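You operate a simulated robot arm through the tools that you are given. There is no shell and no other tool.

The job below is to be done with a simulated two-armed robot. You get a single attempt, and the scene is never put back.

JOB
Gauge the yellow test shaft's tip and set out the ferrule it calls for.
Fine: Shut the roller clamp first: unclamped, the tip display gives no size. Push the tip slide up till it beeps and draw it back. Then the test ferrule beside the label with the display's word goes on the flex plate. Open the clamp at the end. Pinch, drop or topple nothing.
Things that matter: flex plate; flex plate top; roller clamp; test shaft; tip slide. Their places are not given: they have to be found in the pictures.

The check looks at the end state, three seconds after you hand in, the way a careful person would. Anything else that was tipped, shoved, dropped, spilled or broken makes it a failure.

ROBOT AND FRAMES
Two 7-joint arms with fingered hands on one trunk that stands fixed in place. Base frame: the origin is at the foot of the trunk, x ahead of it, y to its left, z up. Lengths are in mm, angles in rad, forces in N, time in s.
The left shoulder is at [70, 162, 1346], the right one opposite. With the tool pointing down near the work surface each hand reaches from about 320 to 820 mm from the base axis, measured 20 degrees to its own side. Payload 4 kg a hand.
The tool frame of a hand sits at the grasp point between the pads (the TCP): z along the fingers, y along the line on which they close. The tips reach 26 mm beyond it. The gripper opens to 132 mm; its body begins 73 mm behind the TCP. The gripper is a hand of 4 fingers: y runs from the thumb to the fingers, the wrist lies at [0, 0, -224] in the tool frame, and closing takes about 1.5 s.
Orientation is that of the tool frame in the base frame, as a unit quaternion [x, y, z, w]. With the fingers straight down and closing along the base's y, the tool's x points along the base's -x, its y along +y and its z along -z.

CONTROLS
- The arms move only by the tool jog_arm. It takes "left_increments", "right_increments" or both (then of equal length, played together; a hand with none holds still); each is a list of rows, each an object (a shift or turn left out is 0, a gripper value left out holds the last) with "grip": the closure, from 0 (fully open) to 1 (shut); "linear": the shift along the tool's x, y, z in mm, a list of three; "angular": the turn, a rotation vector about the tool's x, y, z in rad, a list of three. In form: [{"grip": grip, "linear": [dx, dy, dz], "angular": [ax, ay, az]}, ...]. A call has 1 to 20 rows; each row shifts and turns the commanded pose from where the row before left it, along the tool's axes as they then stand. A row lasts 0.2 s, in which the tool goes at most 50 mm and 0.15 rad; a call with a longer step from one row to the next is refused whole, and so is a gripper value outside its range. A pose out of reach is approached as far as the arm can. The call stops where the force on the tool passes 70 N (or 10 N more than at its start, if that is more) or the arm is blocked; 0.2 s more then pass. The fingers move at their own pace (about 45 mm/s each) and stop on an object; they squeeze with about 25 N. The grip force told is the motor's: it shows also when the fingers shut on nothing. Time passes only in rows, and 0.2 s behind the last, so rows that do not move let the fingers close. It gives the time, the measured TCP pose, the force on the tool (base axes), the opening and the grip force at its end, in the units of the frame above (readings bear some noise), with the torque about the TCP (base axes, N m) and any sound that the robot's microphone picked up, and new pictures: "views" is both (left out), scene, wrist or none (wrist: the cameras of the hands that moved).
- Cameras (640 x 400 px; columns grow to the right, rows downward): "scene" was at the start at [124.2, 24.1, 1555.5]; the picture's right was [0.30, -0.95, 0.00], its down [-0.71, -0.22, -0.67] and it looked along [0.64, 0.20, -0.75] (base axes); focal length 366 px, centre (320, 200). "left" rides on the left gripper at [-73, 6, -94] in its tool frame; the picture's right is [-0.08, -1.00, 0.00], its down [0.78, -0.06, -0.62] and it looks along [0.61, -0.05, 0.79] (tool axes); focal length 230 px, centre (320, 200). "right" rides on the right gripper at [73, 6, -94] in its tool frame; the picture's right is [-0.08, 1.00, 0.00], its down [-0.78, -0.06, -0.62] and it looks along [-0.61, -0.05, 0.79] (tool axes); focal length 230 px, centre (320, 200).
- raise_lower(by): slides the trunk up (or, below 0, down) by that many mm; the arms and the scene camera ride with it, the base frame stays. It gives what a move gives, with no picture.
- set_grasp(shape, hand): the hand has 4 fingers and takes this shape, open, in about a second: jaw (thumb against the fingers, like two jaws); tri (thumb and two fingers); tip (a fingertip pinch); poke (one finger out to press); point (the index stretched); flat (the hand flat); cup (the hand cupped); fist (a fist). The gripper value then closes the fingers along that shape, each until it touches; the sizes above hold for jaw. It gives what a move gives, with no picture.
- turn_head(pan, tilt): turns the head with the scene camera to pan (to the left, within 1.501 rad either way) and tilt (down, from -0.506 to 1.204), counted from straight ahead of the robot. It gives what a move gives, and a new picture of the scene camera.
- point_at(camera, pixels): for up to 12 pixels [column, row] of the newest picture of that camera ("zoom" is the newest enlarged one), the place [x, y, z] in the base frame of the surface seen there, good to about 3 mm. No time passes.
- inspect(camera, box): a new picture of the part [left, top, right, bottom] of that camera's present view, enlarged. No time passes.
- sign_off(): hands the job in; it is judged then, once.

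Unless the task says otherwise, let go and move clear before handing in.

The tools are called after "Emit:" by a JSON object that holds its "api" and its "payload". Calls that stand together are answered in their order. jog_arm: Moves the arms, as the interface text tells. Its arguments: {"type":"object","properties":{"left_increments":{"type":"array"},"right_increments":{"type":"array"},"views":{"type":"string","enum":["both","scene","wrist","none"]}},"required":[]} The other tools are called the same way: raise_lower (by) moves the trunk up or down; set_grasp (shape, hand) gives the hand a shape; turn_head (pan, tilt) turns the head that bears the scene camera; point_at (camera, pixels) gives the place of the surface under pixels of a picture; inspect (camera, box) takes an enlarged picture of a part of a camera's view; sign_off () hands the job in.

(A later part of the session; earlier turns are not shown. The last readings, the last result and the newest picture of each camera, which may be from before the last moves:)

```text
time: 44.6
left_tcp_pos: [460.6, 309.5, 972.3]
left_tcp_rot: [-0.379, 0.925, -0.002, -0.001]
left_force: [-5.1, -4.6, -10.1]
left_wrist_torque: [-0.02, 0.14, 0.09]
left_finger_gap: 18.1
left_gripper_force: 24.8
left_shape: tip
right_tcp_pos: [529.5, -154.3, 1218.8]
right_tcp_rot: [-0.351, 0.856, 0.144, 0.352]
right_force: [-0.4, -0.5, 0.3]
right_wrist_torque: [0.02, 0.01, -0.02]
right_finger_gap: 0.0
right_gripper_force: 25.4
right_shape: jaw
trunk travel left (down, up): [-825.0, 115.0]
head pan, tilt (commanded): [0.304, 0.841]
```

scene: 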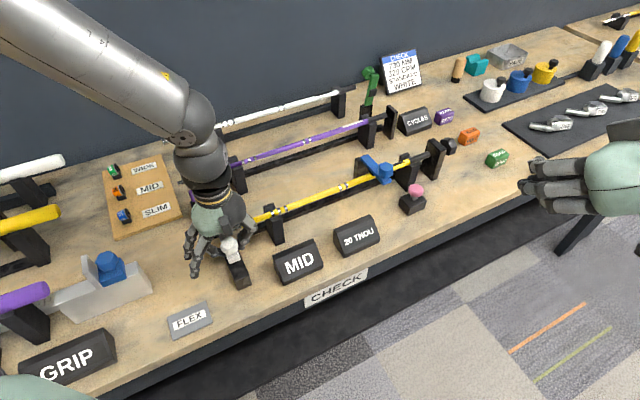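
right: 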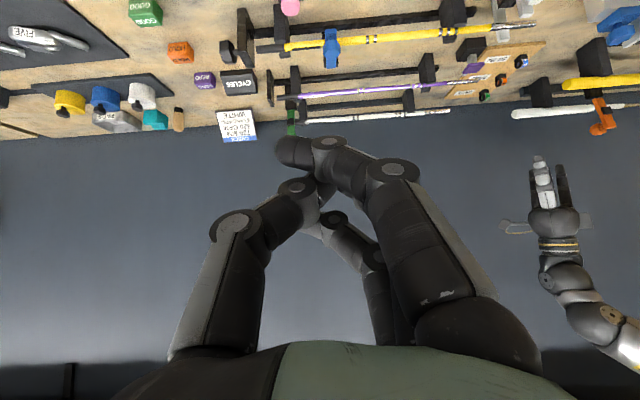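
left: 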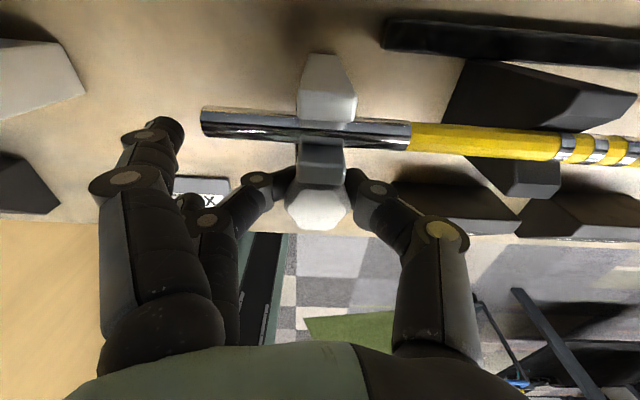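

The TIP display at (298,262) now reads "MID", and a light 7 N reaction shows the jaw touching the shaft, but no beep has been reported. I'll push a touch further to get the beep.

Emit:
{"api": "jog_arm", "payload": {"left_increments": [{"linear": [-1, 0, 0.3]}, {"linear": [-1, 0, 0.3]}], "views": "both"}}

Emit:
{"api": "inspect", "payload": {"camera": "scene", "box": [260, 200, 400, 290]}}

```text
time: 45.2
left_tcp_pos: [461.0, 311.0, 973.1]
left_tcp_rot: [-0.379, 0.926, -0.002, 0.001]
left_force: [-11.0, -10.0, -11.6]
left_wrist_torque: [-0.1, 0.2, 0.03]
left_finger_gap: 17.7
left_gripper_force: 25.1
left_shape: tip
right_tcp_pos: [529.0, -155.0, 1219.0]
right_tcp_rot: [-0.351, 0.855, 0.146, 0.353]
right_force: [0.1, 0.1, 0.4]
right_wrist_torque: [0.05, 0.03, -0.03]
right_finger_gap: 0.1
right_gripper_force: 24.7
right_shape: jaw
trunk travel left (down, up): [-825.0, 115.0]
head pan, tilt (commanded): [0.304, 0.841]
```

scene: 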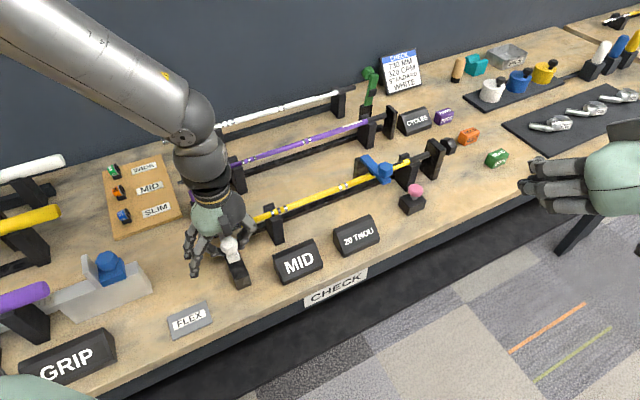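
left: 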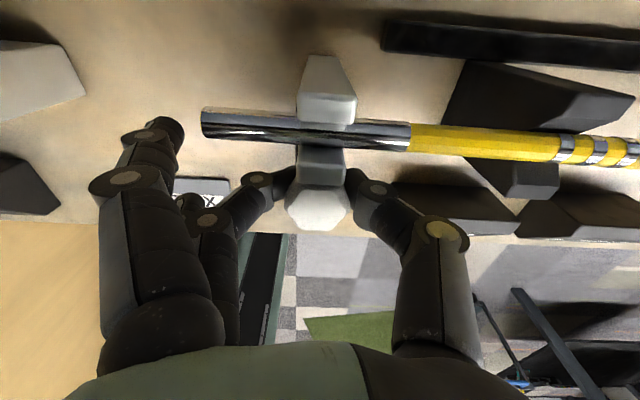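

```text
4.44 times, centred on (330, 245) of scene
```

zoom: 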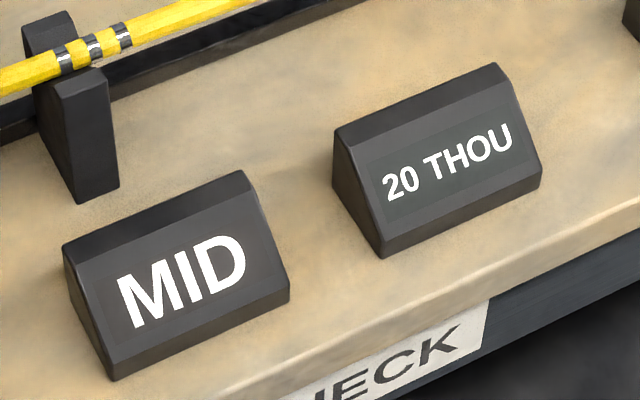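

The display holds "MID" and the slide meets a firm 15 N, but no sound was noted. I'll press slightly more and hold a moment to listen.

Emit:
{"api": "jog_arm", "payload": {"left_increments": [{"linear": [-1, 0, 0.3]}, {"linear": [-0.7, 0, 0]}, {"linear": [0, 0, 0]}, {"linear": [0, 0, 0]}, {"linear": [0, 0, 0]}], "views": "both"}}

```text
time: 46.4
left_tcp_pos: [462.9, 313.3, 971.3]
left_tcp_rot: [-0.38, 0.925, -0.003, 0.001]
left_force: [-11.4, -12.2, -9.6]
left_wrist_torque: [-0.08, 0.24, 0.09]
left_finger_gap: 18.0
left_gripper_force: 24.9
left_shape: tip
right_tcp_pos: [528.9, -156.0, 1219.6]
right_tcp_rot: [-0.351, 0.855, 0.145, 0.352]
right_force: [0.2, 0.0, -0.7]
right_wrist_torque: [0.03, -0.01, 0.03]
right_finger_gap: 0.0
right_gripper_force: 25.0
right_shape: jaw
trunk travel left (down, up): [-825.0, 115.0]
head pan, tilt (commanded): [0.304, 0.841]
```

scene: 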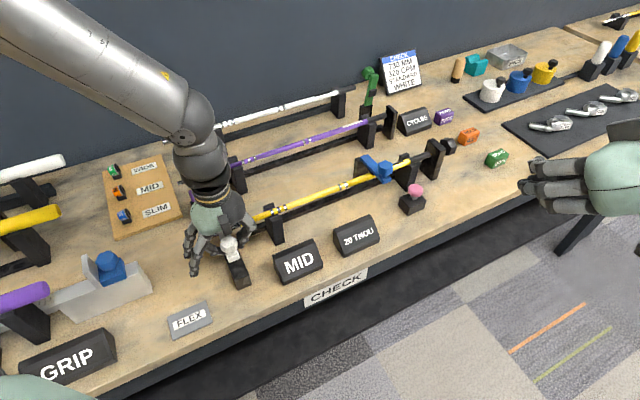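
left: 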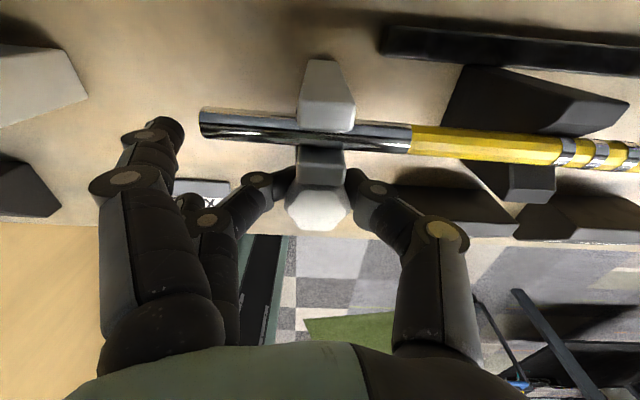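

The slide crept on 3 mm at about 16 N and the shaft seems to have shifted slightly with it relative to the fixed jaw. I'll examine the contact closely before doing anything more.

Emit:
{"api": "inspect", "payload": {"camera": "left", "box": [180, 40, 440, 240]}}

Emit:
{"api": "point_at", "payload": {"camera": "left", "pixels": [[210, 122], [250, 127], [290, 128], [370, 135], [400, 138], [500, 143], [545, 147], [325, 112], [325, 128], [325, 138], [322, 150], [322, 165]]}}

Emit:
{"api": "inspect", "payload": {"camera": "scene", "box": [180, 190, 300, 290]}}

```text
2.00 times, centred on (310, 140) of left
```

zoom: 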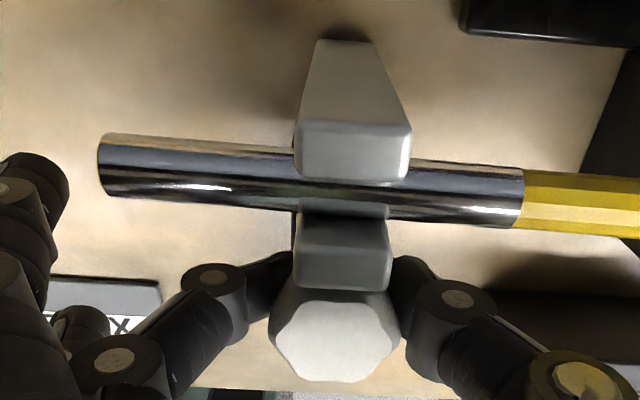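

```text
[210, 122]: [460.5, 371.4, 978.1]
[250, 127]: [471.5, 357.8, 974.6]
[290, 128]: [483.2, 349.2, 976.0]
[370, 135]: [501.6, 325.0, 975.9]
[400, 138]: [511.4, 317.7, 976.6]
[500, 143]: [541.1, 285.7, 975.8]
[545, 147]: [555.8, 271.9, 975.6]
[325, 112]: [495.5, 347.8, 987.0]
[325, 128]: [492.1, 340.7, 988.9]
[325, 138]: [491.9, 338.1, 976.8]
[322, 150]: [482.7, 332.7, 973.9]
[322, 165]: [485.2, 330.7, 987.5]
```

```text
4.00 times, centred on (240, 240) of scene
```

zoom: 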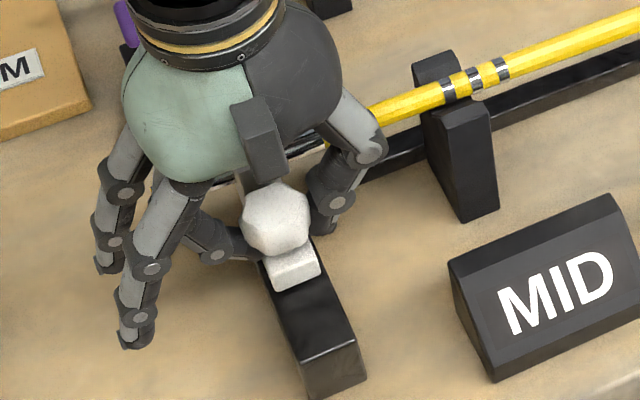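

Measurements are within a few millimetres, so I'll compare the shaft with the very first zoom, taken from the same camera pose, to see whether it has really moved.

Emit:
{"api": "inspect", "payload": {"camera": "scene", "box": [180, 180, 340, 300]}}

```text
3.33 times, centred on (260, 240) of scene
```

zoom: 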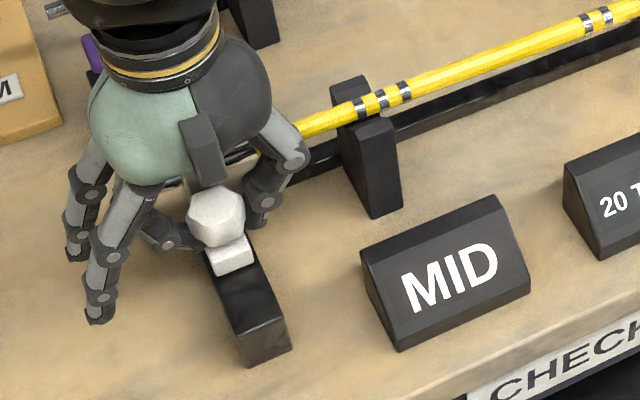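

The shaft has moved only about 2 mm toward the fixed jaw, which fits it being closed between the two gauge jaws. I'll keep pushing in 1 mm steps, watching the force and listening for the beep.

Emit:
{"api": "jog_arm", "payload": {"left_increments": [{"linear": [-1, 0, 0.3]}, {"linear": [-1, 0, 0.3]}, {"linear": [0, 0, 0]}], "views": "wrist"}}

```text
time: 47.2
left_tcp_pos: [463.3, 313.0, 972.3]
left_tcp_rot: [-0.38, 0.925, -0.002, 0.0]
left_force: [-13.1, -16.7, -9.9]
left_wrist_torque: [-0.12, 0.21, 0.06]
left_finger_gap: 18.0
left_gripper_force: 24.8
left_shape: tip
right_tcp_pos: [529.8, -155.4, 1219.7]
right_tcp_rot: [-0.351, 0.855, 0.146, 0.354]
right_force: [-0.3, -0.7, 0.2]
right_wrist_torque: [-0.01, -0.01, 0.0]
right_finger_gap: 0.0
right_gripper_force: 25.0
right_shape: jaw
trunk travel left (down, up): [-825.0, 115.0]
head pan, tilt (commanded): [0.304, 0.841]
```

left: 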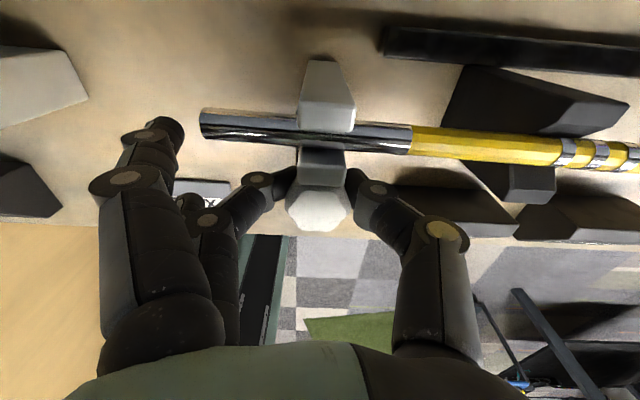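

The slide is stiff now at 21 N and there is still no beep. I'll press a bit more firmly, well below the limit.

Emit:
{"api": "jog_arm", "payload": {"left_increments": [{"linear": [-1.5, 0, 0]}, {"linear": [-1.5, 0, 0]}, {"linear": [-1, 0, 0]}, {"linear": [0, 0, 0]}], "views": "wrist"}}

```text
time: 48.2
left_tcp_pos: [464.2, 315.2, 971.8]
left_tcp_rot: [-0.379, 0.926, -0.001, -0.001]
left_force: [-19.0, -22.6, -14.6]
left_wrist_torque: [-0.14, 0.34, 0.08]
left_finger_gap: 17.3
left_gripper_force: 25.0
left_shape: tip
right_tcp_pos: [528.2, -155.0, 1219.1]
right_tcp_rot: [-0.351, 0.855, 0.145, 0.353]
right_force: [0.4, 0.1, -0.7]
right_wrist_torque: [0.01, -0.01, -0.05]
right_finger_gap: 0.1
right_gripper_force: 24.5
right_shape: jaw
trunk travel left (down, up): [-825.0, 115.0]
head pan, tilt (commanded): [0.304, 0.841]
```

left: 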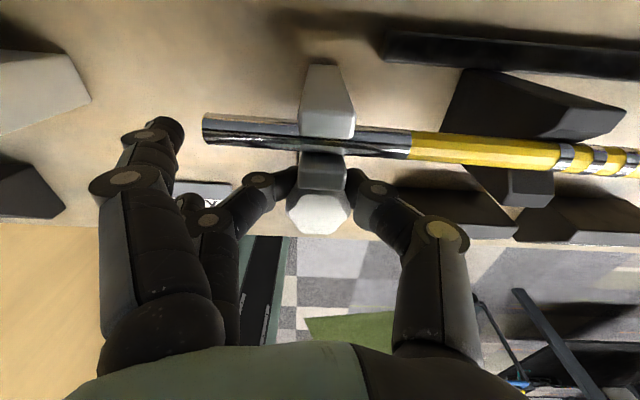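

The force is near 30 N with the slide fully home and the display at MID, so pushing harder gains nothing. I'll draw the slide back and see whether the display keeps its word and whether a sound comes.

Emit:
{"api": "jog_arm", "payload": {"left_increments": [{"linear": [2, 0, 0]}, {"linear": [2, 0, 0]}, {"linear": [2, 0, 0]}, {"linear": [2, 0, 0]}], "views": "both"}}

```text
time: 49.2
left_tcp_pos: [463.9, 313.3, 972.5]
left_tcp_rot: [-0.381, 0.924, -0.001, 0.003]
left_force: [-5.8, -1.0, -2.8]
left_wrist_torque: [0.39, 0.23, -0.12]
left_finger_gap: 17.9
left_gripper_force: 24.5
left_shape: tip
right_tcp_pos: [530.1, -153.4, 1218.4]
right_tcp_rot: [-0.351, 0.855, 0.145, 0.353]
right_force: [0.6, -0.1, 0.2]
right_wrist_torque: [-0.02, 0.01, 0.05]
right_finger_gap: 0.0
right_gripper_force: 24.7
right_shape: jaw
trunk travel left (down, up): [-825.0, 115.0]
head pan, tilt (commanded): [0.304, 0.841]
```

scene: 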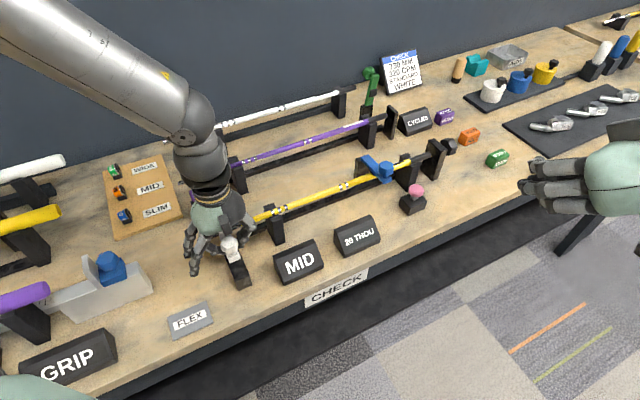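
left: 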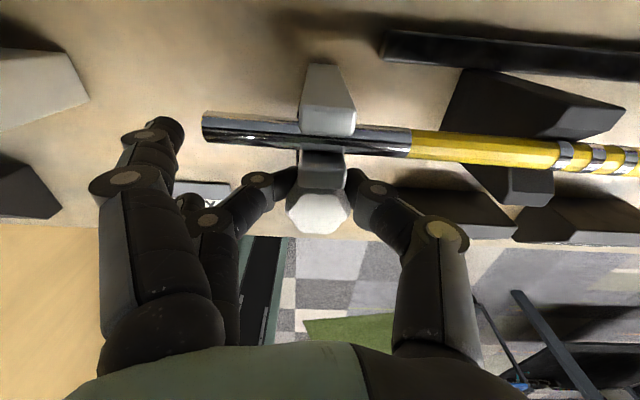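

The commanded position had simply run ahead; the hand is still at (464,313) with MID showing. I'll keep drawing the slide back, gently.

Emit:
{"api": "jog_arm", "payload": {"left_increments": [{"linear": [2, 0, 0]}, {"linear": [2, 0, 0]}, {"linear": [2, 0, 0]}, {"linear": [2, 0, 0]}], "views": "both"}}

```text
time: 50.2
left_tcp_pos: [456.6, 306.6, 971.9]
left_tcp_rot: [-0.38, 0.925, -0.002, 0.002]
left_force: [-2.0, 4.1, 8.9]
left_wrist_torque: [0.56, 0.26, -0.13]
left_finger_gap: 18.3
left_gripper_force: 24.6
left_shape: tip
right_tcp_pos: [529.0, -152.8, 1219.1]
right_tcp_rot: [-0.351, 0.855, 0.145, 0.353]
right_force: [0.0, 0.0, 0.3]
right_wrist_torque: [-0.01, 0.02, 0.01]
right_finger_gap: 0.0
right_gripper_force: 24.2
right_shape: jaw
trunk travel left (down, up): [-825.0, 115.0]
head pan, tilt (commanded): [0.304, 0.841]
```

scene: 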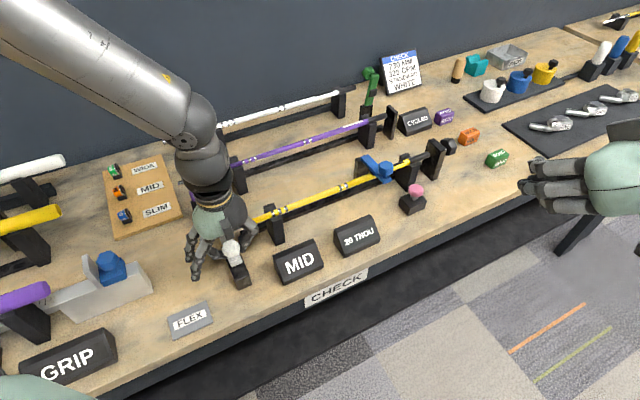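
left: 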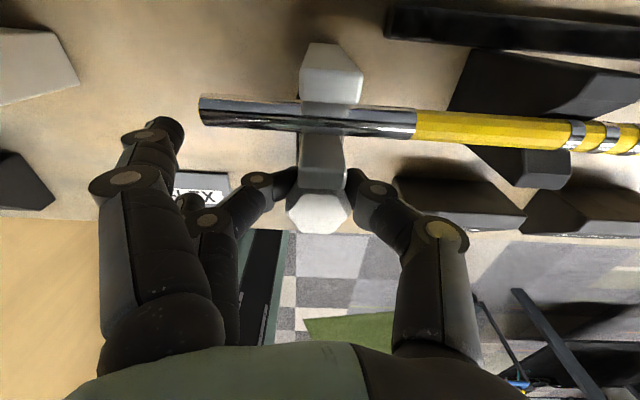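

The display has latched "MID" even with the slide 9 mm back, so the reading is taken. I'll draw the slide the rest of the way back to where it started.

Emit:
{"api": "jog_arm", "payload": {"left_increments": [{"linear": [2.5, 0, -0.3]}, {"linear": [2.5, 0, -0.3]}, {"linear": [2.5, 0, 0]}, {"linear": [2.5, 0, 0]}, {"linear": [2.5, 0, 0]}, {"linear": [2.5, 0, 0]}, {"linear": [2.5, 0, 0]}, {"linear": [2.5, 0, 0]}], "views": "both"}}

```text
time: 52.0
left_tcp_pos: [441.8, 290.9, 973.8]
left_tcp_rot: [-0.379, 0.925, -0.002, 0.001]
left_force: [-1.1, 2.6, 7.3]
left_wrist_torque: [0.55, 0.29, -0.1]
left_finger_gap: 18.1
left_gripper_force: 25.3
left_shape: tip
right_tcp_pos: [529.0, -153.8, 1218.8]
right_tcp_rot: [-0.35, 0.856, 0.145, 0.353]
right_force: [0.1, -0.4, -0.4]
right_wrist_torque: [0.0, 0.05, 0.0]
right_finger_gap: 0.2
right_gripper_force: 25.2
right_shape: jaw
trunk travel left (down, up): [-825.0, 115.0]
head pan, tilt (commanded): [0.304, 0.841]
```

scene: 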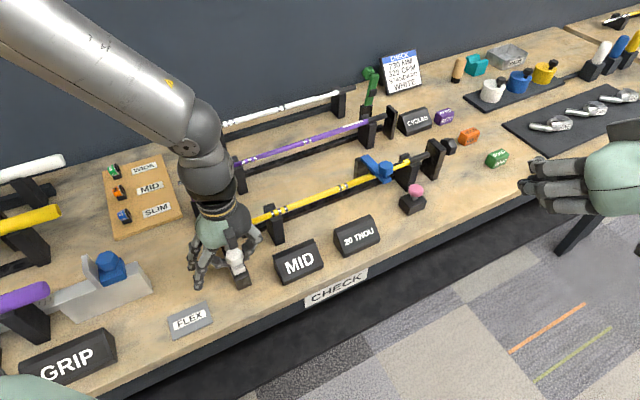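
left: 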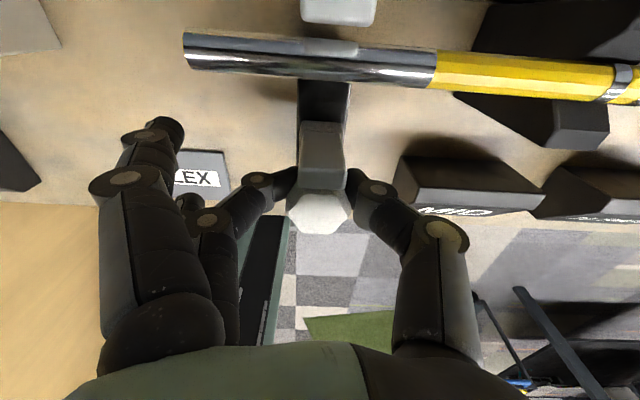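

The slide is nearly back at its start, at (442,291). I'll draw the last few millimetres until it meets its stop.

Emit:
{"api": "jog_arm", "payload": {"left_increments": [{"linear": [2, 0, 0]}, {"linear": [2, 0, 0]}, {"linear": [1.5, 0, 0]}, {"linear": [1.5, 0, 0]}], "views": "both"}}

```text
time: 53.0
left_tcp_pos: [439.9, 290.2, 971.8]
left_tcp_rot: [-0.381, 0.925, -0.002, 0.002]
left_force: [8.2, 9.4, 6.8]
left_wrist_torque: [0.61, 0.18, -0.09]
left_finger_gap: 18.4
left_gripper_force: 24.6
left_shape: tip
right_tcp_pos: [531.0, -152.6, 1218.7]
right_tcp_rot: [-0.352, 0.856, 0.145, 0.351]
right_force: [0.0, -0.1, 0.2]
right_wrist_torque: [-0.03, 0.04, -0.01]
right_finger_gap: 0.0
right_gripper_force: 24.7
right_shape: jaw
trunk travel left (down, up): [-825.0, 115.0]
head pan, tilt (commanded): [0.304, 0.841]
```

scene: 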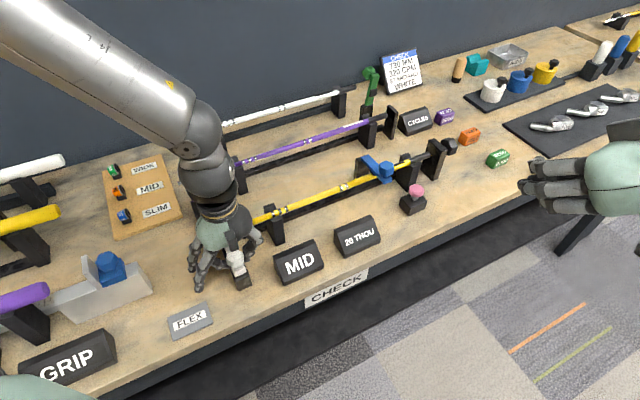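
left: 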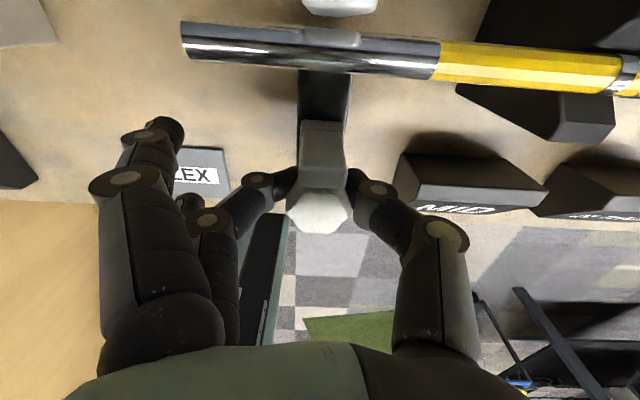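

The slide meets its back stop (12 N), back at its starting place with MID still shown. I'll ease off, open the pinch and lift the left hand clear.

Emit:
{"api": "jog_arm", "payload": {"left_increments": [{"linear": [-3, 0, 0]}, {"grip": 0.5}, {"grip": 0.5}, {"grip": 0.5}, {"grip": 0.5, "linear": [0, 0, -20]}, {"grip": 0.5, "linear": [0, 0, -35]}, {"grip": 0.5, "linear": [0, 0, -40]}, {"grip": 0.5, "linear": [0, 0, -40]}], "views": "both"}}

Emit:
{"api": "inspect", "payload": {"camera": "left", "box": [220, 0, 420, 160]}}

```text
time: 54.8
left_tcp_pos: [436.3, 289.3, 1109.7]
left_tcp_rot: [-0.38, 0.925, -0.001, 0.001]
left_force: [0.5, 0.6, 0.3]
left_wrist_torque: [0.03, -0.01, -0.02]
left_finger_gap: 65.1
left_gripper_force: 0.0
left_shape: tip
right_tcp_pos: [527.9, -155.3, 1218.8]
right_tcp_rot: [-0.351, 0.855, 0.145, 0.352]
right_force: [-0.2, -0.1, 0.0]
right_wrist_torque: [-0.04, -0.01, 0.0]
right_finger_gap: 0.0
right_gripper_force: 25.2
right_shape: jaw
trunk travel left (down, up): [-825.0, 115.0]
head pan, tilt (commanded): [0.304, 0.841]
```

scene: 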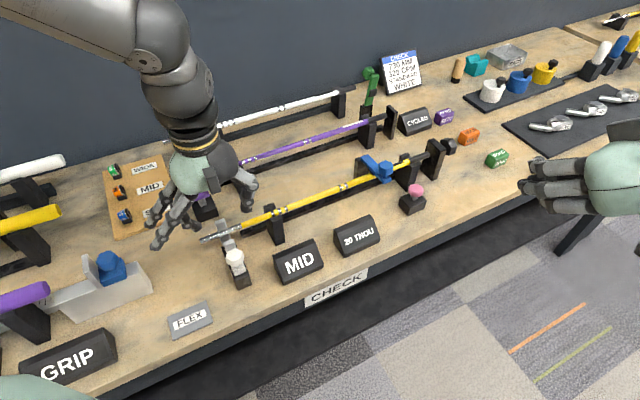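
left: 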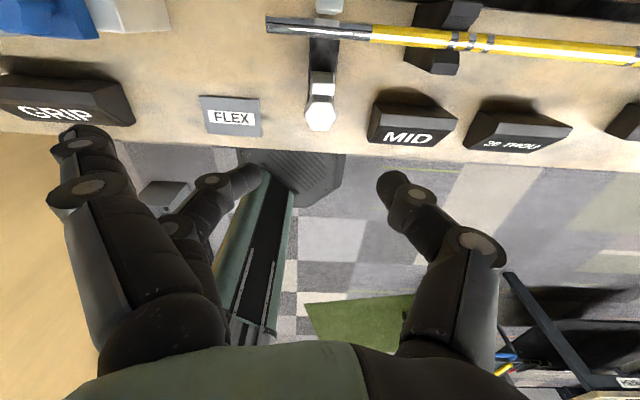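

```text
2.50 times, centred on (320, 80) of left
```

zoom: 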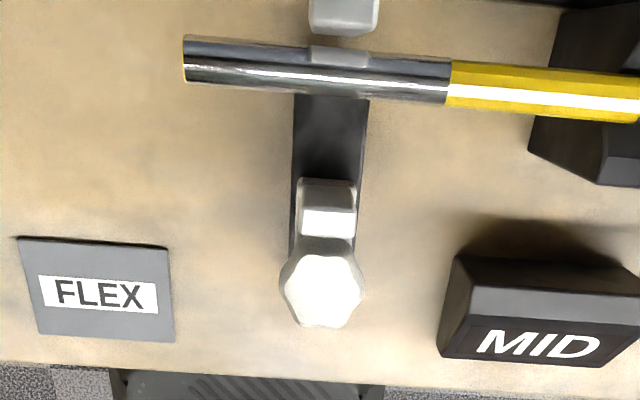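

The reading is MID with the slide home, so the orange ferrule beside the MID label is the one needed. I'll measure the rack, the ferrules and the flex plate from the scene camera.

Emit:
{"api": "inspect", "payload": {"camera": "scene", "box": [95, 155, 145, 230]}}

Emit:
{"api": "point_at", "payload": {"camera": "scene", "pixels": [[113, 170], [116, 174], [118, 191], [122, 195], [123, 215], [127, 219], [148, 189], [140, 210], [108, 180], [172, 322], [190, 320], [209, 316]]}}

```text
5.33 times, centred on (120, 192) of scene
```

zoom: 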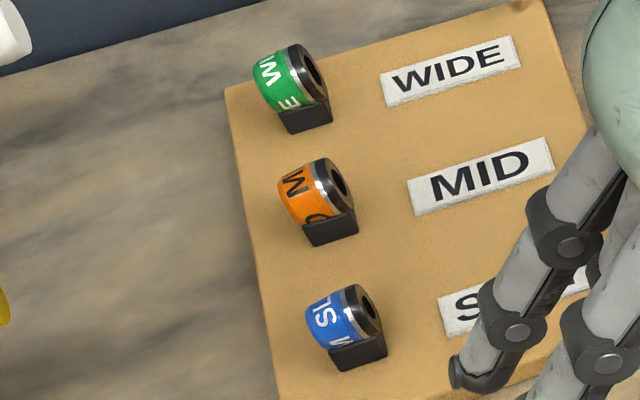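

```text
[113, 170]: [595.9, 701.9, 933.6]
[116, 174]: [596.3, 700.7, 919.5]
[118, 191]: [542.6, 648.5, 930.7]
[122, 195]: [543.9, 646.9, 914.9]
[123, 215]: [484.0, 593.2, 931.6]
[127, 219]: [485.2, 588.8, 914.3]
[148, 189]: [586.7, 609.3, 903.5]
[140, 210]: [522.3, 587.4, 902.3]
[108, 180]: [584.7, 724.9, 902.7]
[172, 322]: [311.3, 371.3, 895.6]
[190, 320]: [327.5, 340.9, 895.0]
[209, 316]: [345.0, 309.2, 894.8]
```

The orange MID ferrule lies near (545,648,925) on the rack (top z≈902), and the flex plate's top is at about (328,341,895). I'll carry the open left hand over toward the MID ferrule, staying high, for a close look.

Emit:
{"api": "jog_arm", "payload": {"left_increments": [{"linear": [-41.2, 22.3, 0]}, {"linear": [-41.2, 22.3, 0]}, {"linear": [-41.2, 22.3, 0]}, {"linear": [-41.2, 22.3, 0]}, {"linear": [-41.2, 22.3, 0]}, {"linear": [-41.2, 22.3, 0]}, {"linear": [-41.2, 22.3, 0]}, {"linear": [-41.2, 22.3, 0]}], "views": "both"}}

```text
time: 56.6
left_tcp_pos: [551.7, 652.1, 1102.6]
left_tcp_rot: [-0.379, 0.925, -0.002, 0.0]
left_force: [-0.1, -0.2, -0.6]
left_wrist_torque: [0.02, 0.02, -0.01]
left_finger_gap: 65.4
left_gripper_force: 0.0
left_shape: tip
right_tcp_pos: [531.1, -152.1, 1219.2]
right_tcp_rot: [-0.352, 0.856, 0.144, 0.351]
right_force: [1.0, 0.3, -0.2]
right_wrist_torque: [-0.01, 0.0, 0.04]
right_finger_gap: 0.0
right_gripper_force: 25.3
right_shape: jaw
trunk travel left (down, up): [-825.0, 115.0]
head pan, tilt (commanded): [0.304, 0.841]
```

scene: 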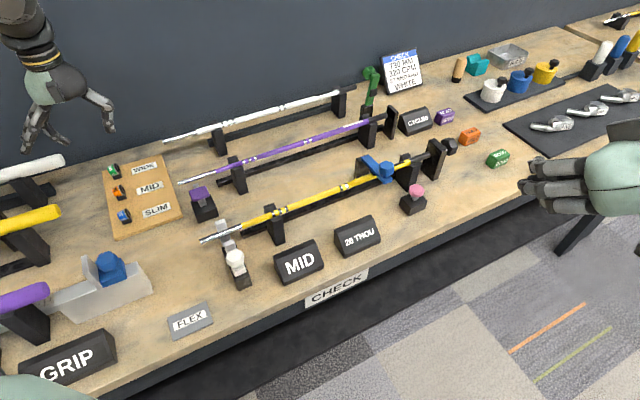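
left: 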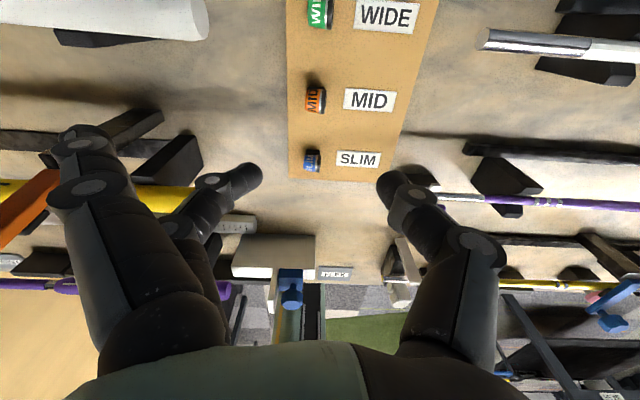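

The hand is above the rack and the MID ferrule shows at (316,100) in the left camera. I'll zoom in on it.

Emit:
{"api": "inspect", "payload": {"camera": "left", "box": [280, 60, 410, 190]}}

Emit:
{"api": "point_at", "payload": {"camera": "zoom", "pixels": [[180, 120], [150, 120], [200, 120], [175, 95], [175, 145], [185, 160], [160, 90], [160, 145], [220, 120], [140, 120], [172, 300], [260, 120]]}}

```text
3.08 times, centred on (345, 125) of left
```

zoom: 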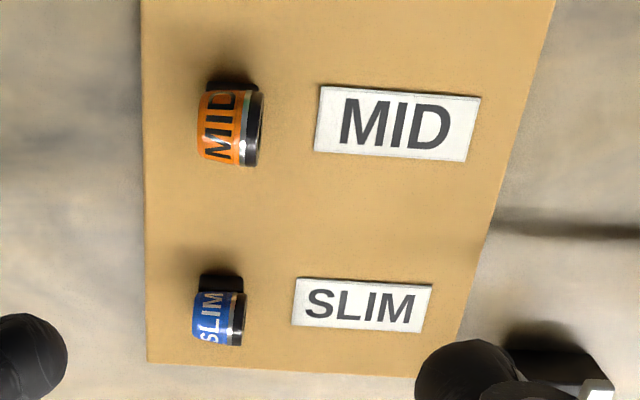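

```text
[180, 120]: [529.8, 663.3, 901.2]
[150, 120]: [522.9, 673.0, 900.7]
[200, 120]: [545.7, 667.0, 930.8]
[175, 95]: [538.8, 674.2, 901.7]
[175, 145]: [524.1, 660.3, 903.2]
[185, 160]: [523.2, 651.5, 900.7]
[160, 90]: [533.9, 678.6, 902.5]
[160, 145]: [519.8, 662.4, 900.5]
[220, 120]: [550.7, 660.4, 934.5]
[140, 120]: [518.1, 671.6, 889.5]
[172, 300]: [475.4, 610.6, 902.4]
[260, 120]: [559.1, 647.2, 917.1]
```

The MID ferrule spans about (197–265, 85–168) in this zoom. I'll take finer points on it.

Emit:
{"api": "point_at", "payload": {"camera": "zoom", "pixels": [[203, 125], [215, 125], [230, 125], [245, 125], [257, 128], [230, 92], [230, 105], [230, 140], [228, 158], [250, 160], [235, 82], [265, 128]]}}

```text
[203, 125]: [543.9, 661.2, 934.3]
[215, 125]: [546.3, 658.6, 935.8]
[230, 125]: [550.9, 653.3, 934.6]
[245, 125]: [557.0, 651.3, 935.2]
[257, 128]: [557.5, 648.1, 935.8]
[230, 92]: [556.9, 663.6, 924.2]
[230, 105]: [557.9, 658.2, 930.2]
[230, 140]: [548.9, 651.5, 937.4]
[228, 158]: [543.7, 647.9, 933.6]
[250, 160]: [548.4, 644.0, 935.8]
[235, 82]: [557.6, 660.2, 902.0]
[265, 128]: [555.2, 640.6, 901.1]
```

The MID ferrule's centre works out at about (549,652,923), 23 mm long and 27 mm across, lying along the shaft direction on a small cradle. Before descending, I'll check what lies under the splayed fingers on the left side.

Emit:
{"api": "point_at", "payload": {"camera": "left", "pixels": [[100, 30], [200, 20], [100, 42], [130, 125], [155, 150], [190, 165], [180, 200], [150, 195], [220, 100], [20, 215], [40, 145], [240, 225]]}}

Emit:
{"api": "inspect", "payload": {"camera": "scene", "box": [0, 100, 160, 220]}}

```text
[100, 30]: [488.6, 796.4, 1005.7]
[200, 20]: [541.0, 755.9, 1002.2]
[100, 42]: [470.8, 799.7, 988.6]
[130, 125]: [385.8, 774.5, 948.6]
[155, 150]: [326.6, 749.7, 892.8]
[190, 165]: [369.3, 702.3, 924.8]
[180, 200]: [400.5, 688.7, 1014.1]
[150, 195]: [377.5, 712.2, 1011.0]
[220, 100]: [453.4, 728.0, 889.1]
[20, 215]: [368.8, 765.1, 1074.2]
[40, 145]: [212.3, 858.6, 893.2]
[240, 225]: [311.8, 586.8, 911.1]
```

```text
3.33 times, centred on (80, 160) of scene
```

zoom: 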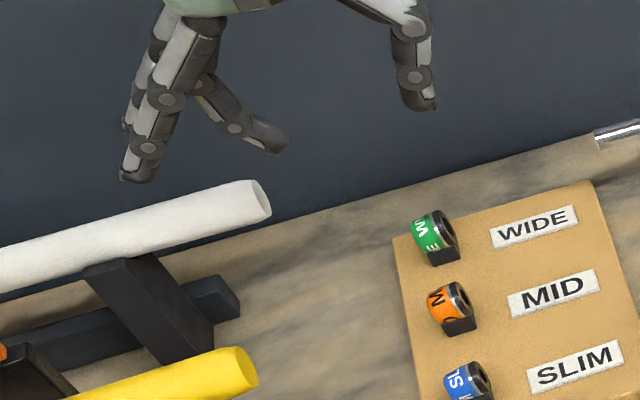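

The thick white grip's end sits near (541,756,1002), and in the fingertip-pinch shape the splayed fingers would pass only a few millimetres from it. I'll test the three-finger shape here in free air instead.

Emit:
{"api": "set_grasp", "payload": {"hand": "left", "shape": "tri"}}

Emit:
{"api": "jog_arm", "payload": {"left_increments": [{"grip": 0.4}, {"grip": 0.6}, {"grip": 0.6}, {"grip": 0.6}, {"grip": 0.6}], "views": "both"}}

Emit:
{"api": "inspect", "payload": {"camera": "scene", "box": [0, 20, 160, 160]}}

```text
time: 57.5
left_tcp_pos: [549.9, 649.3, 1105.8]
left_tcp_rot: [-0.38, 0.925, -0.002, 0.0]
left_force: [-0.6, 0.2, 0.5]
left_wrist_torque: [0.02, 0.01, 0.02]
left_finger_gap: 131.7
left_gripper_force: 0.1
left_shape: tri
right_tcp_pos: [528.5, -153.4, 1219.3]
right_tcp_rot: [-0.351, 0.855, 0.145, 0.352]
right_force: [0.3, 0.4, 0.5]
right_wrist_torque: [0.03, 0.02, 0.01]
right_finger_gap: 0.0
right_gripper_force: 25.1
right_shape: jaw
trunk travel left (down, up): [-825.0, 115.0]
head pan, tilt (commanded): [0.304, 0.841]
```

```text
time: 58.7
left_tcp_pos: [550.4, 648.0, 1106.1]
left_tcp_rot: [-0.38, 0.925, -0.001, 0.001]
left_force: [0.2, -0.6, -0.3]
left_wrist_torque: [-0.02, 0.0, -0.02]
left_finger_gap: 53.4
left_gripper_force: 0.1
left_shape: tri
right_tcp_pos: [529.9, -153.9, 1219.4]
right_tcp_rot: [-0.352, 0.856, 0.145, 0.351]
right_force: [0.0, -0.3, 0.8]
right_wrist_torque: [0.0, 0.01, 0.01]
right_finger_gap: 0.1
right_gripper_force: 24.8
right_shape: jaw
trunk travel left (down, up): [-825.0, 115.0]
head pan, tilt (commanded): [0.304, 0.841]
```

scene: 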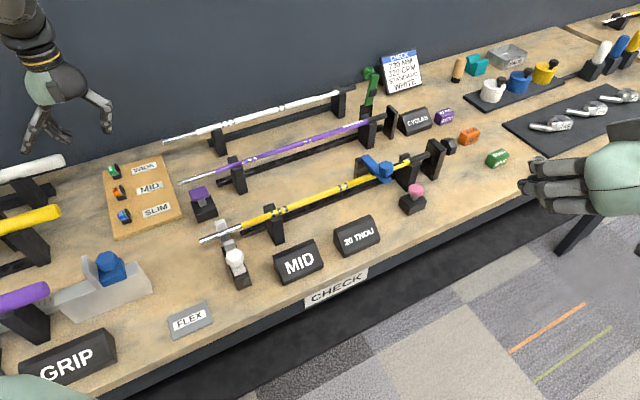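
left: 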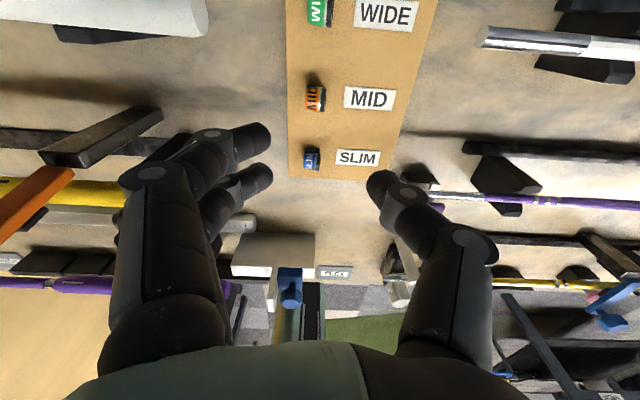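

```text
2.86 times, centred on (80, 90) of scene
```

zoom: 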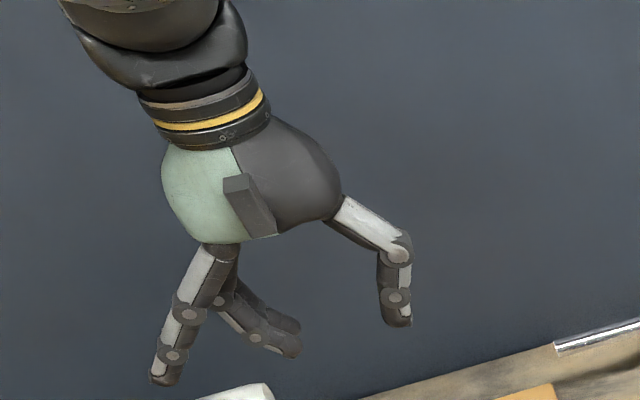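

In this shape two fingers oppose the thumb and only the front one splays, on the side away from the white grip. I'll close it to about 26 mm in the air and measure where the tips meet.

Emit:
{"api": "jog_arm", "payload": {"left_increments": [{"grip": 0.8}, {"grip": 0.8}, {"grip": 0.8}], "views": "both"}}

Emit:
{"api": "inspect", "payload": {"camera": "left", "box": [160, 60, 460, 260]}}

```text
time: 59.5
left_tcp_pos: [549.7, 649.5, 1105.6]
left_tcp_rot: [-0.381, 0.925, -0.002, 0.0]
left_force: [0.1, 0.1, -0.1]
left_wrist_torque: [-0.01, 0.0, 0.03]
left_finger_gap: 26.7
left_gripper_force: 0.1
left_shape: tri
right_tcp_pos: [530.5, -155.5, 1218.3]
right_tcp_rot: [-0.352, 0.855, 0.145, 0.352]
right_force: [0.0, -0.3, -0.2]
right_wrist_torque: [-0.02, -0.02, -0.02]
right_finger_gap: 0.0
right_gripper_force: 24.8
right_shape: jaw
trunk travel left (down, up): [-825.0, 115.0]
head pan, tilt (commanded): [0.304, 0.841]
```

scene: 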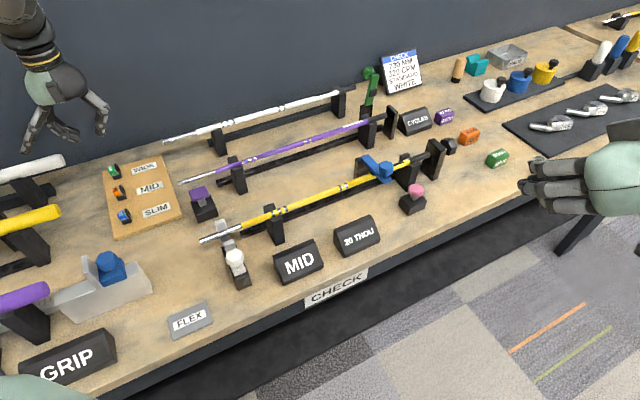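
left: 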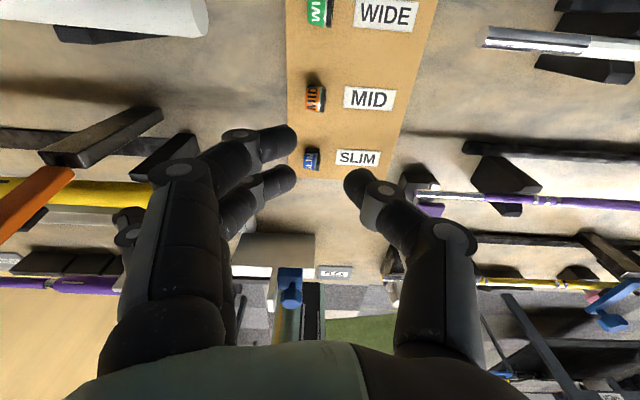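

```text
2.00 times, centred on (310, 160) of left
```

zoom: 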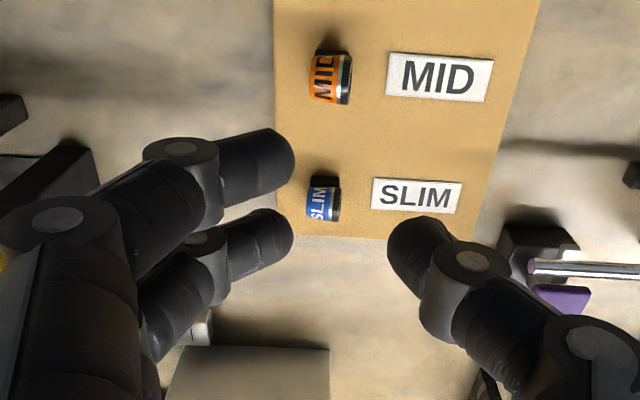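

Emit:
{"api": "point_at", "payload": {"camera": "left", "pixels": [[290, 140], [275, 132], [275, 150], [290, 180], [280, 172], [280, 188], [352, 180], [358, 188], [380, 192], [240, 135]]}}

```text
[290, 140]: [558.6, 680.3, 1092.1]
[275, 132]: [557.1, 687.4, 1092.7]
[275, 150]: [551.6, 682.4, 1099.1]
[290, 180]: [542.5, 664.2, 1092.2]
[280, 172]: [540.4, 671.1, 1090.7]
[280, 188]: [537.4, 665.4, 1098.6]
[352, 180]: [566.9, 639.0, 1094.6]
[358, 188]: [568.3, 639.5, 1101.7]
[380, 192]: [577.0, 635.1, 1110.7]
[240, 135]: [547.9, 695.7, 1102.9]
```

The thumb and middle fingertip meet at the grasp point's line, about 15 mm beyond it, with the second finger 24 mm behind. I'll reopen to about 60 mm, centre over the MID ferrule and descend most of the way.

Emit:
{"api": "jog_arm", "payload": {"left_increments": [{"grip": 0.55, "linear": [-1.3, 2.3, 0]}, {"grip": 0.55}, {"grip": 0.55, "linear": [0, 0, 35]}, {"grip": 0.55, "linear": [0, 0, 35]}, {"grip": 0.55, "linear": [0, 0, 35]}], "views": "both"}}

```text
time: 60.7
left_tcp_pos: [548.4, 652.5, 998.9]
left_tcp_rot: [-0.38, 0.925, -0.002, 0.002]
left_force: [0.0, 0.0, 0.5]
left_wrist_torque: [-0.01, 0.04, -0.02]
left_finger_gap: 58.4
left_gripper_force: 0.1
left_shape: tri
right_tcp_pos: [530.7, -153.1, 1217.9]
right_tcp_rot: [-0.351, 0.855, 0.145, 0.352]
right_force: [0.5, 0.8, 0.4]
right_wrist_torque: [-0.01, -0.01, -0.01]
right_finger_gap: 0.0
right_gripper_force: 25.3
right_shape: jaw
trunk travel left (down, up): [-825.0, 115.0]
head pan, tilt (commanded): [0.304, 0.841]
```

scene: 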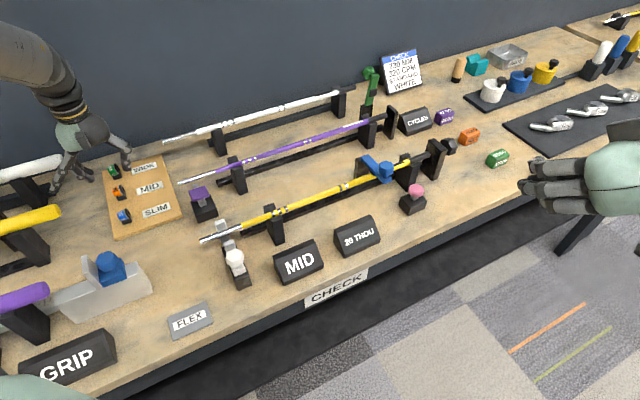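
left: 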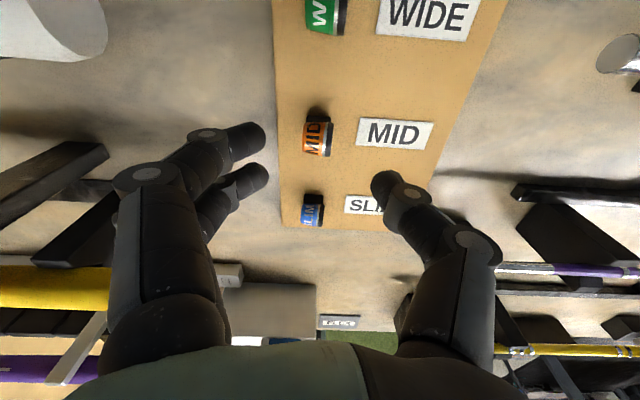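

The MID ferrule is at (317,135) in the left camera, between the open fingers. I'll recheck its position and the hand's clearance from the white and yellow grips.

Emit:
{"api": "inspect", "payload": {"camera": "scene", "box": [0, 80, 160, 240]}}

Emit:
{"api": "inspect", "payload": {"camera": "left", "box": [260, 80, 420, 240]}}

Emit:
{"api": "point_at", "payload": {"camera": "zoom", "pixels": [[110, 138], [120, 138], [140, 140], [158, 142], [175, 145], [182, 148], [145, 110], [145, 125], [145, 160], [140, 185], [165, 190], [150, 80]]}}

```text
2.50 times, centred on (80, 160) of scene
```

zoom: 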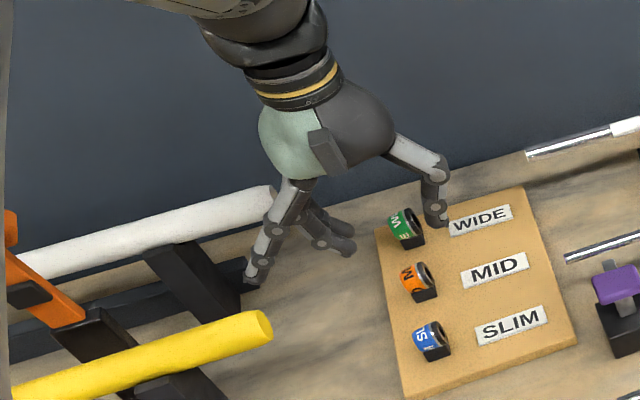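

```text
2.50 times, centred on (340, 160) of left
```

zoom: 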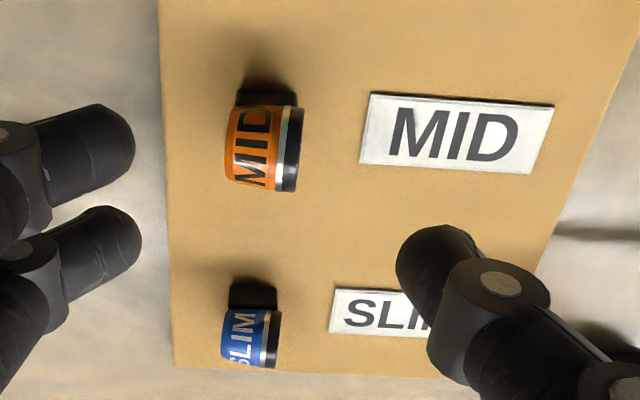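

```text
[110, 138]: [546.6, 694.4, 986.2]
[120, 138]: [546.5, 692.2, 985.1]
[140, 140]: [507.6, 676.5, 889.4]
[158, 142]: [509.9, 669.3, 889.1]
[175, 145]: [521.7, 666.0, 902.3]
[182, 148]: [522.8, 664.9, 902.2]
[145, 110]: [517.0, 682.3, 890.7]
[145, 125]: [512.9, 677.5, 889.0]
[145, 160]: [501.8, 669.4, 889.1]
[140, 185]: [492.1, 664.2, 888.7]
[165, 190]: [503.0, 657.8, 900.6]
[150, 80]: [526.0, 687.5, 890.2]
```

The ferrule is centred, but I want to be sure the splayed finger, now at about (52,190) in the scene, will not come down on the yellow grip's end near (58,210). I'll measure both.

Emit:
{"api": "point_at", "payload": {"camera": "scene", "pixels": [[58, 211], [50, 212], [40, 218], [55, 219], [52, 190], [54, 186], [60, 175], [50, 160], [58, 165], [68, 158], [84, 178], [80, 172]]}}

Emit:
{"api": "point_at", "payload": {"camera": "left", "pixels": [[312, 135], [320, 135], [328, 136], [318, 120], [318, 150], [306, 130], [332, 140], [60, 275], [105, 285], [100, 30], [245, 140], [250, 180]]}}

```text
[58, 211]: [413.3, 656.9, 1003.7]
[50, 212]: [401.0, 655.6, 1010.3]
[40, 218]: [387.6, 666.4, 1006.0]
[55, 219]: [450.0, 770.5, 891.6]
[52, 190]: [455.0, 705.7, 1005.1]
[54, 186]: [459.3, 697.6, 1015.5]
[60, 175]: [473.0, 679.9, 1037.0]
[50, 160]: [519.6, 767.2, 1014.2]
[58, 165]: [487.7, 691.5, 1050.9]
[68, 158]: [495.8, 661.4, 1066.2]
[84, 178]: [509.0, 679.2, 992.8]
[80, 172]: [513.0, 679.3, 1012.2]
```

```text
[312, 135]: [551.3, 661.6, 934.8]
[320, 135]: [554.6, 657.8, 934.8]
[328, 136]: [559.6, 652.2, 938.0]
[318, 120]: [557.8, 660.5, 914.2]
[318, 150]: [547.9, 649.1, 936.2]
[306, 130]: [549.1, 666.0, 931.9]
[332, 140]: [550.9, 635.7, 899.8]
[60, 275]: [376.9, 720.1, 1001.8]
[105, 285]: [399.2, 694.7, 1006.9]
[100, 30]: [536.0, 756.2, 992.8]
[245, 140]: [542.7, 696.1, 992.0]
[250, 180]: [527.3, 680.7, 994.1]
```

The splayed fingertip is at v≈820 and the yellow grip no further back than v≈775, so it clears by over 30 mm. I'll also check the dark posts at the left of the wrist picture.

Emit:
{"api": "point_at", "payload": {"camera": "left", "pixels": [[100, 150], [85, 160], [60, 190], [110, 200], [100, 190], [95, 240], [60, 260], [20, 180], [235, 275], [225, 270]]}}

```text
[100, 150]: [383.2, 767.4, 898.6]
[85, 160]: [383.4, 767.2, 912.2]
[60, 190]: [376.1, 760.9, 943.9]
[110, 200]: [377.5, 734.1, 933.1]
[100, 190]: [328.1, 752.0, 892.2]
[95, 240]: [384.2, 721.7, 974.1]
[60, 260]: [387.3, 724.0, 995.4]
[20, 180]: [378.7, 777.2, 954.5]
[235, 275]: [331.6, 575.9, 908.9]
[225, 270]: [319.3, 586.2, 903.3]
```

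The posts are about 90 mm away, so the descent is clear. I'll shift 3 mm back to centre on the ferrule and descend to z≈941 with the fingers still open.

Emit:
{"api": "jog_arm", "payload": {"left_increments": [{"linear": [-3, -0.5, 20]}, {"linear": [0, 0, 20]}, {"linear": [0, 0, 17]}], "views": "both"}}

Emit:
{"api": "inspect", "payload": {"camera": "left", "box": [220, 100, 420, 260]}}

Emit:
{"api": "inspect", "payload": {"camera": "scene", "box": [60, 140, 160, 240]}}

```text
time: 61.5
left_tcp_pos: [542.0, 648.0, 978.2]
left_tcp_rot: [-0.379, 0.925, -0.001, 0.001]
left_force: [0.7, 0.3, 0.2]
left_wrist_torque: [-0.04, 0.02, -0.01]
left_finger_gap: 58.8
left_gripper_force: 0.0
left_shape: tri
left hand out of reach, approached as far as the arm can: row 1, 2, 3
right_tcp_pos: [531.1, -153.6, 1219.8]
right_tcp_rot: [-0.351, 0.855, 0.144, 0.352]
right_force: [1.6, -0.5, 0.3]
right_wrist_torque: [0.03, 0.02, 0.0]
right_finger_gap: 0.2
right_gripper_force: 25.6
right_shape: jaw
trunk travel left (down, up): [-825.0, 115.0]
head pan, tilt (commanded): [0.304, 0.841]
```

scene: 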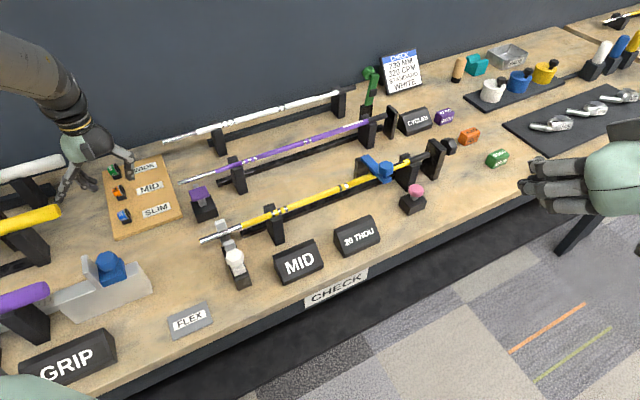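
left: 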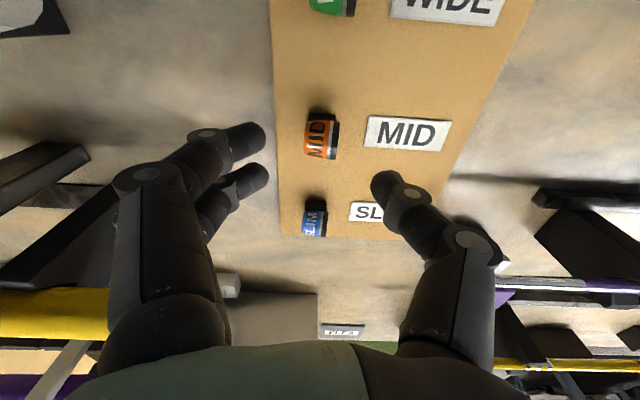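

```text
2.50 times, centred on (320, 180) of left
```

zoom: 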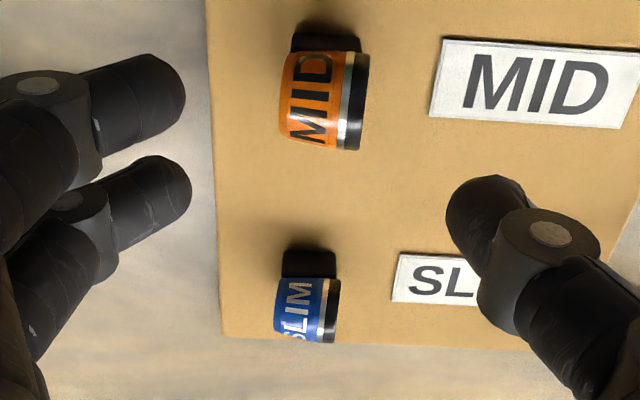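

```text
4.00 times, centred on (110, 190) of scene
```

zoom: 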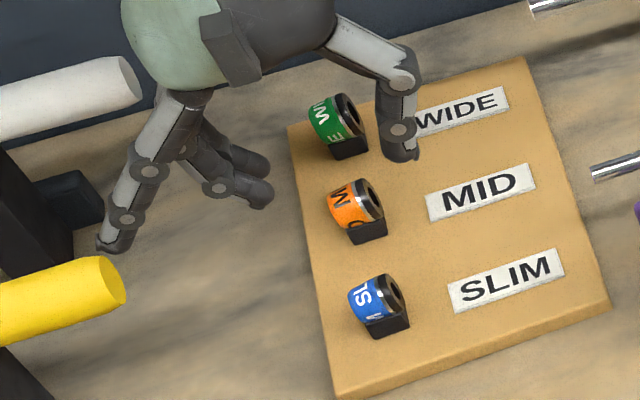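

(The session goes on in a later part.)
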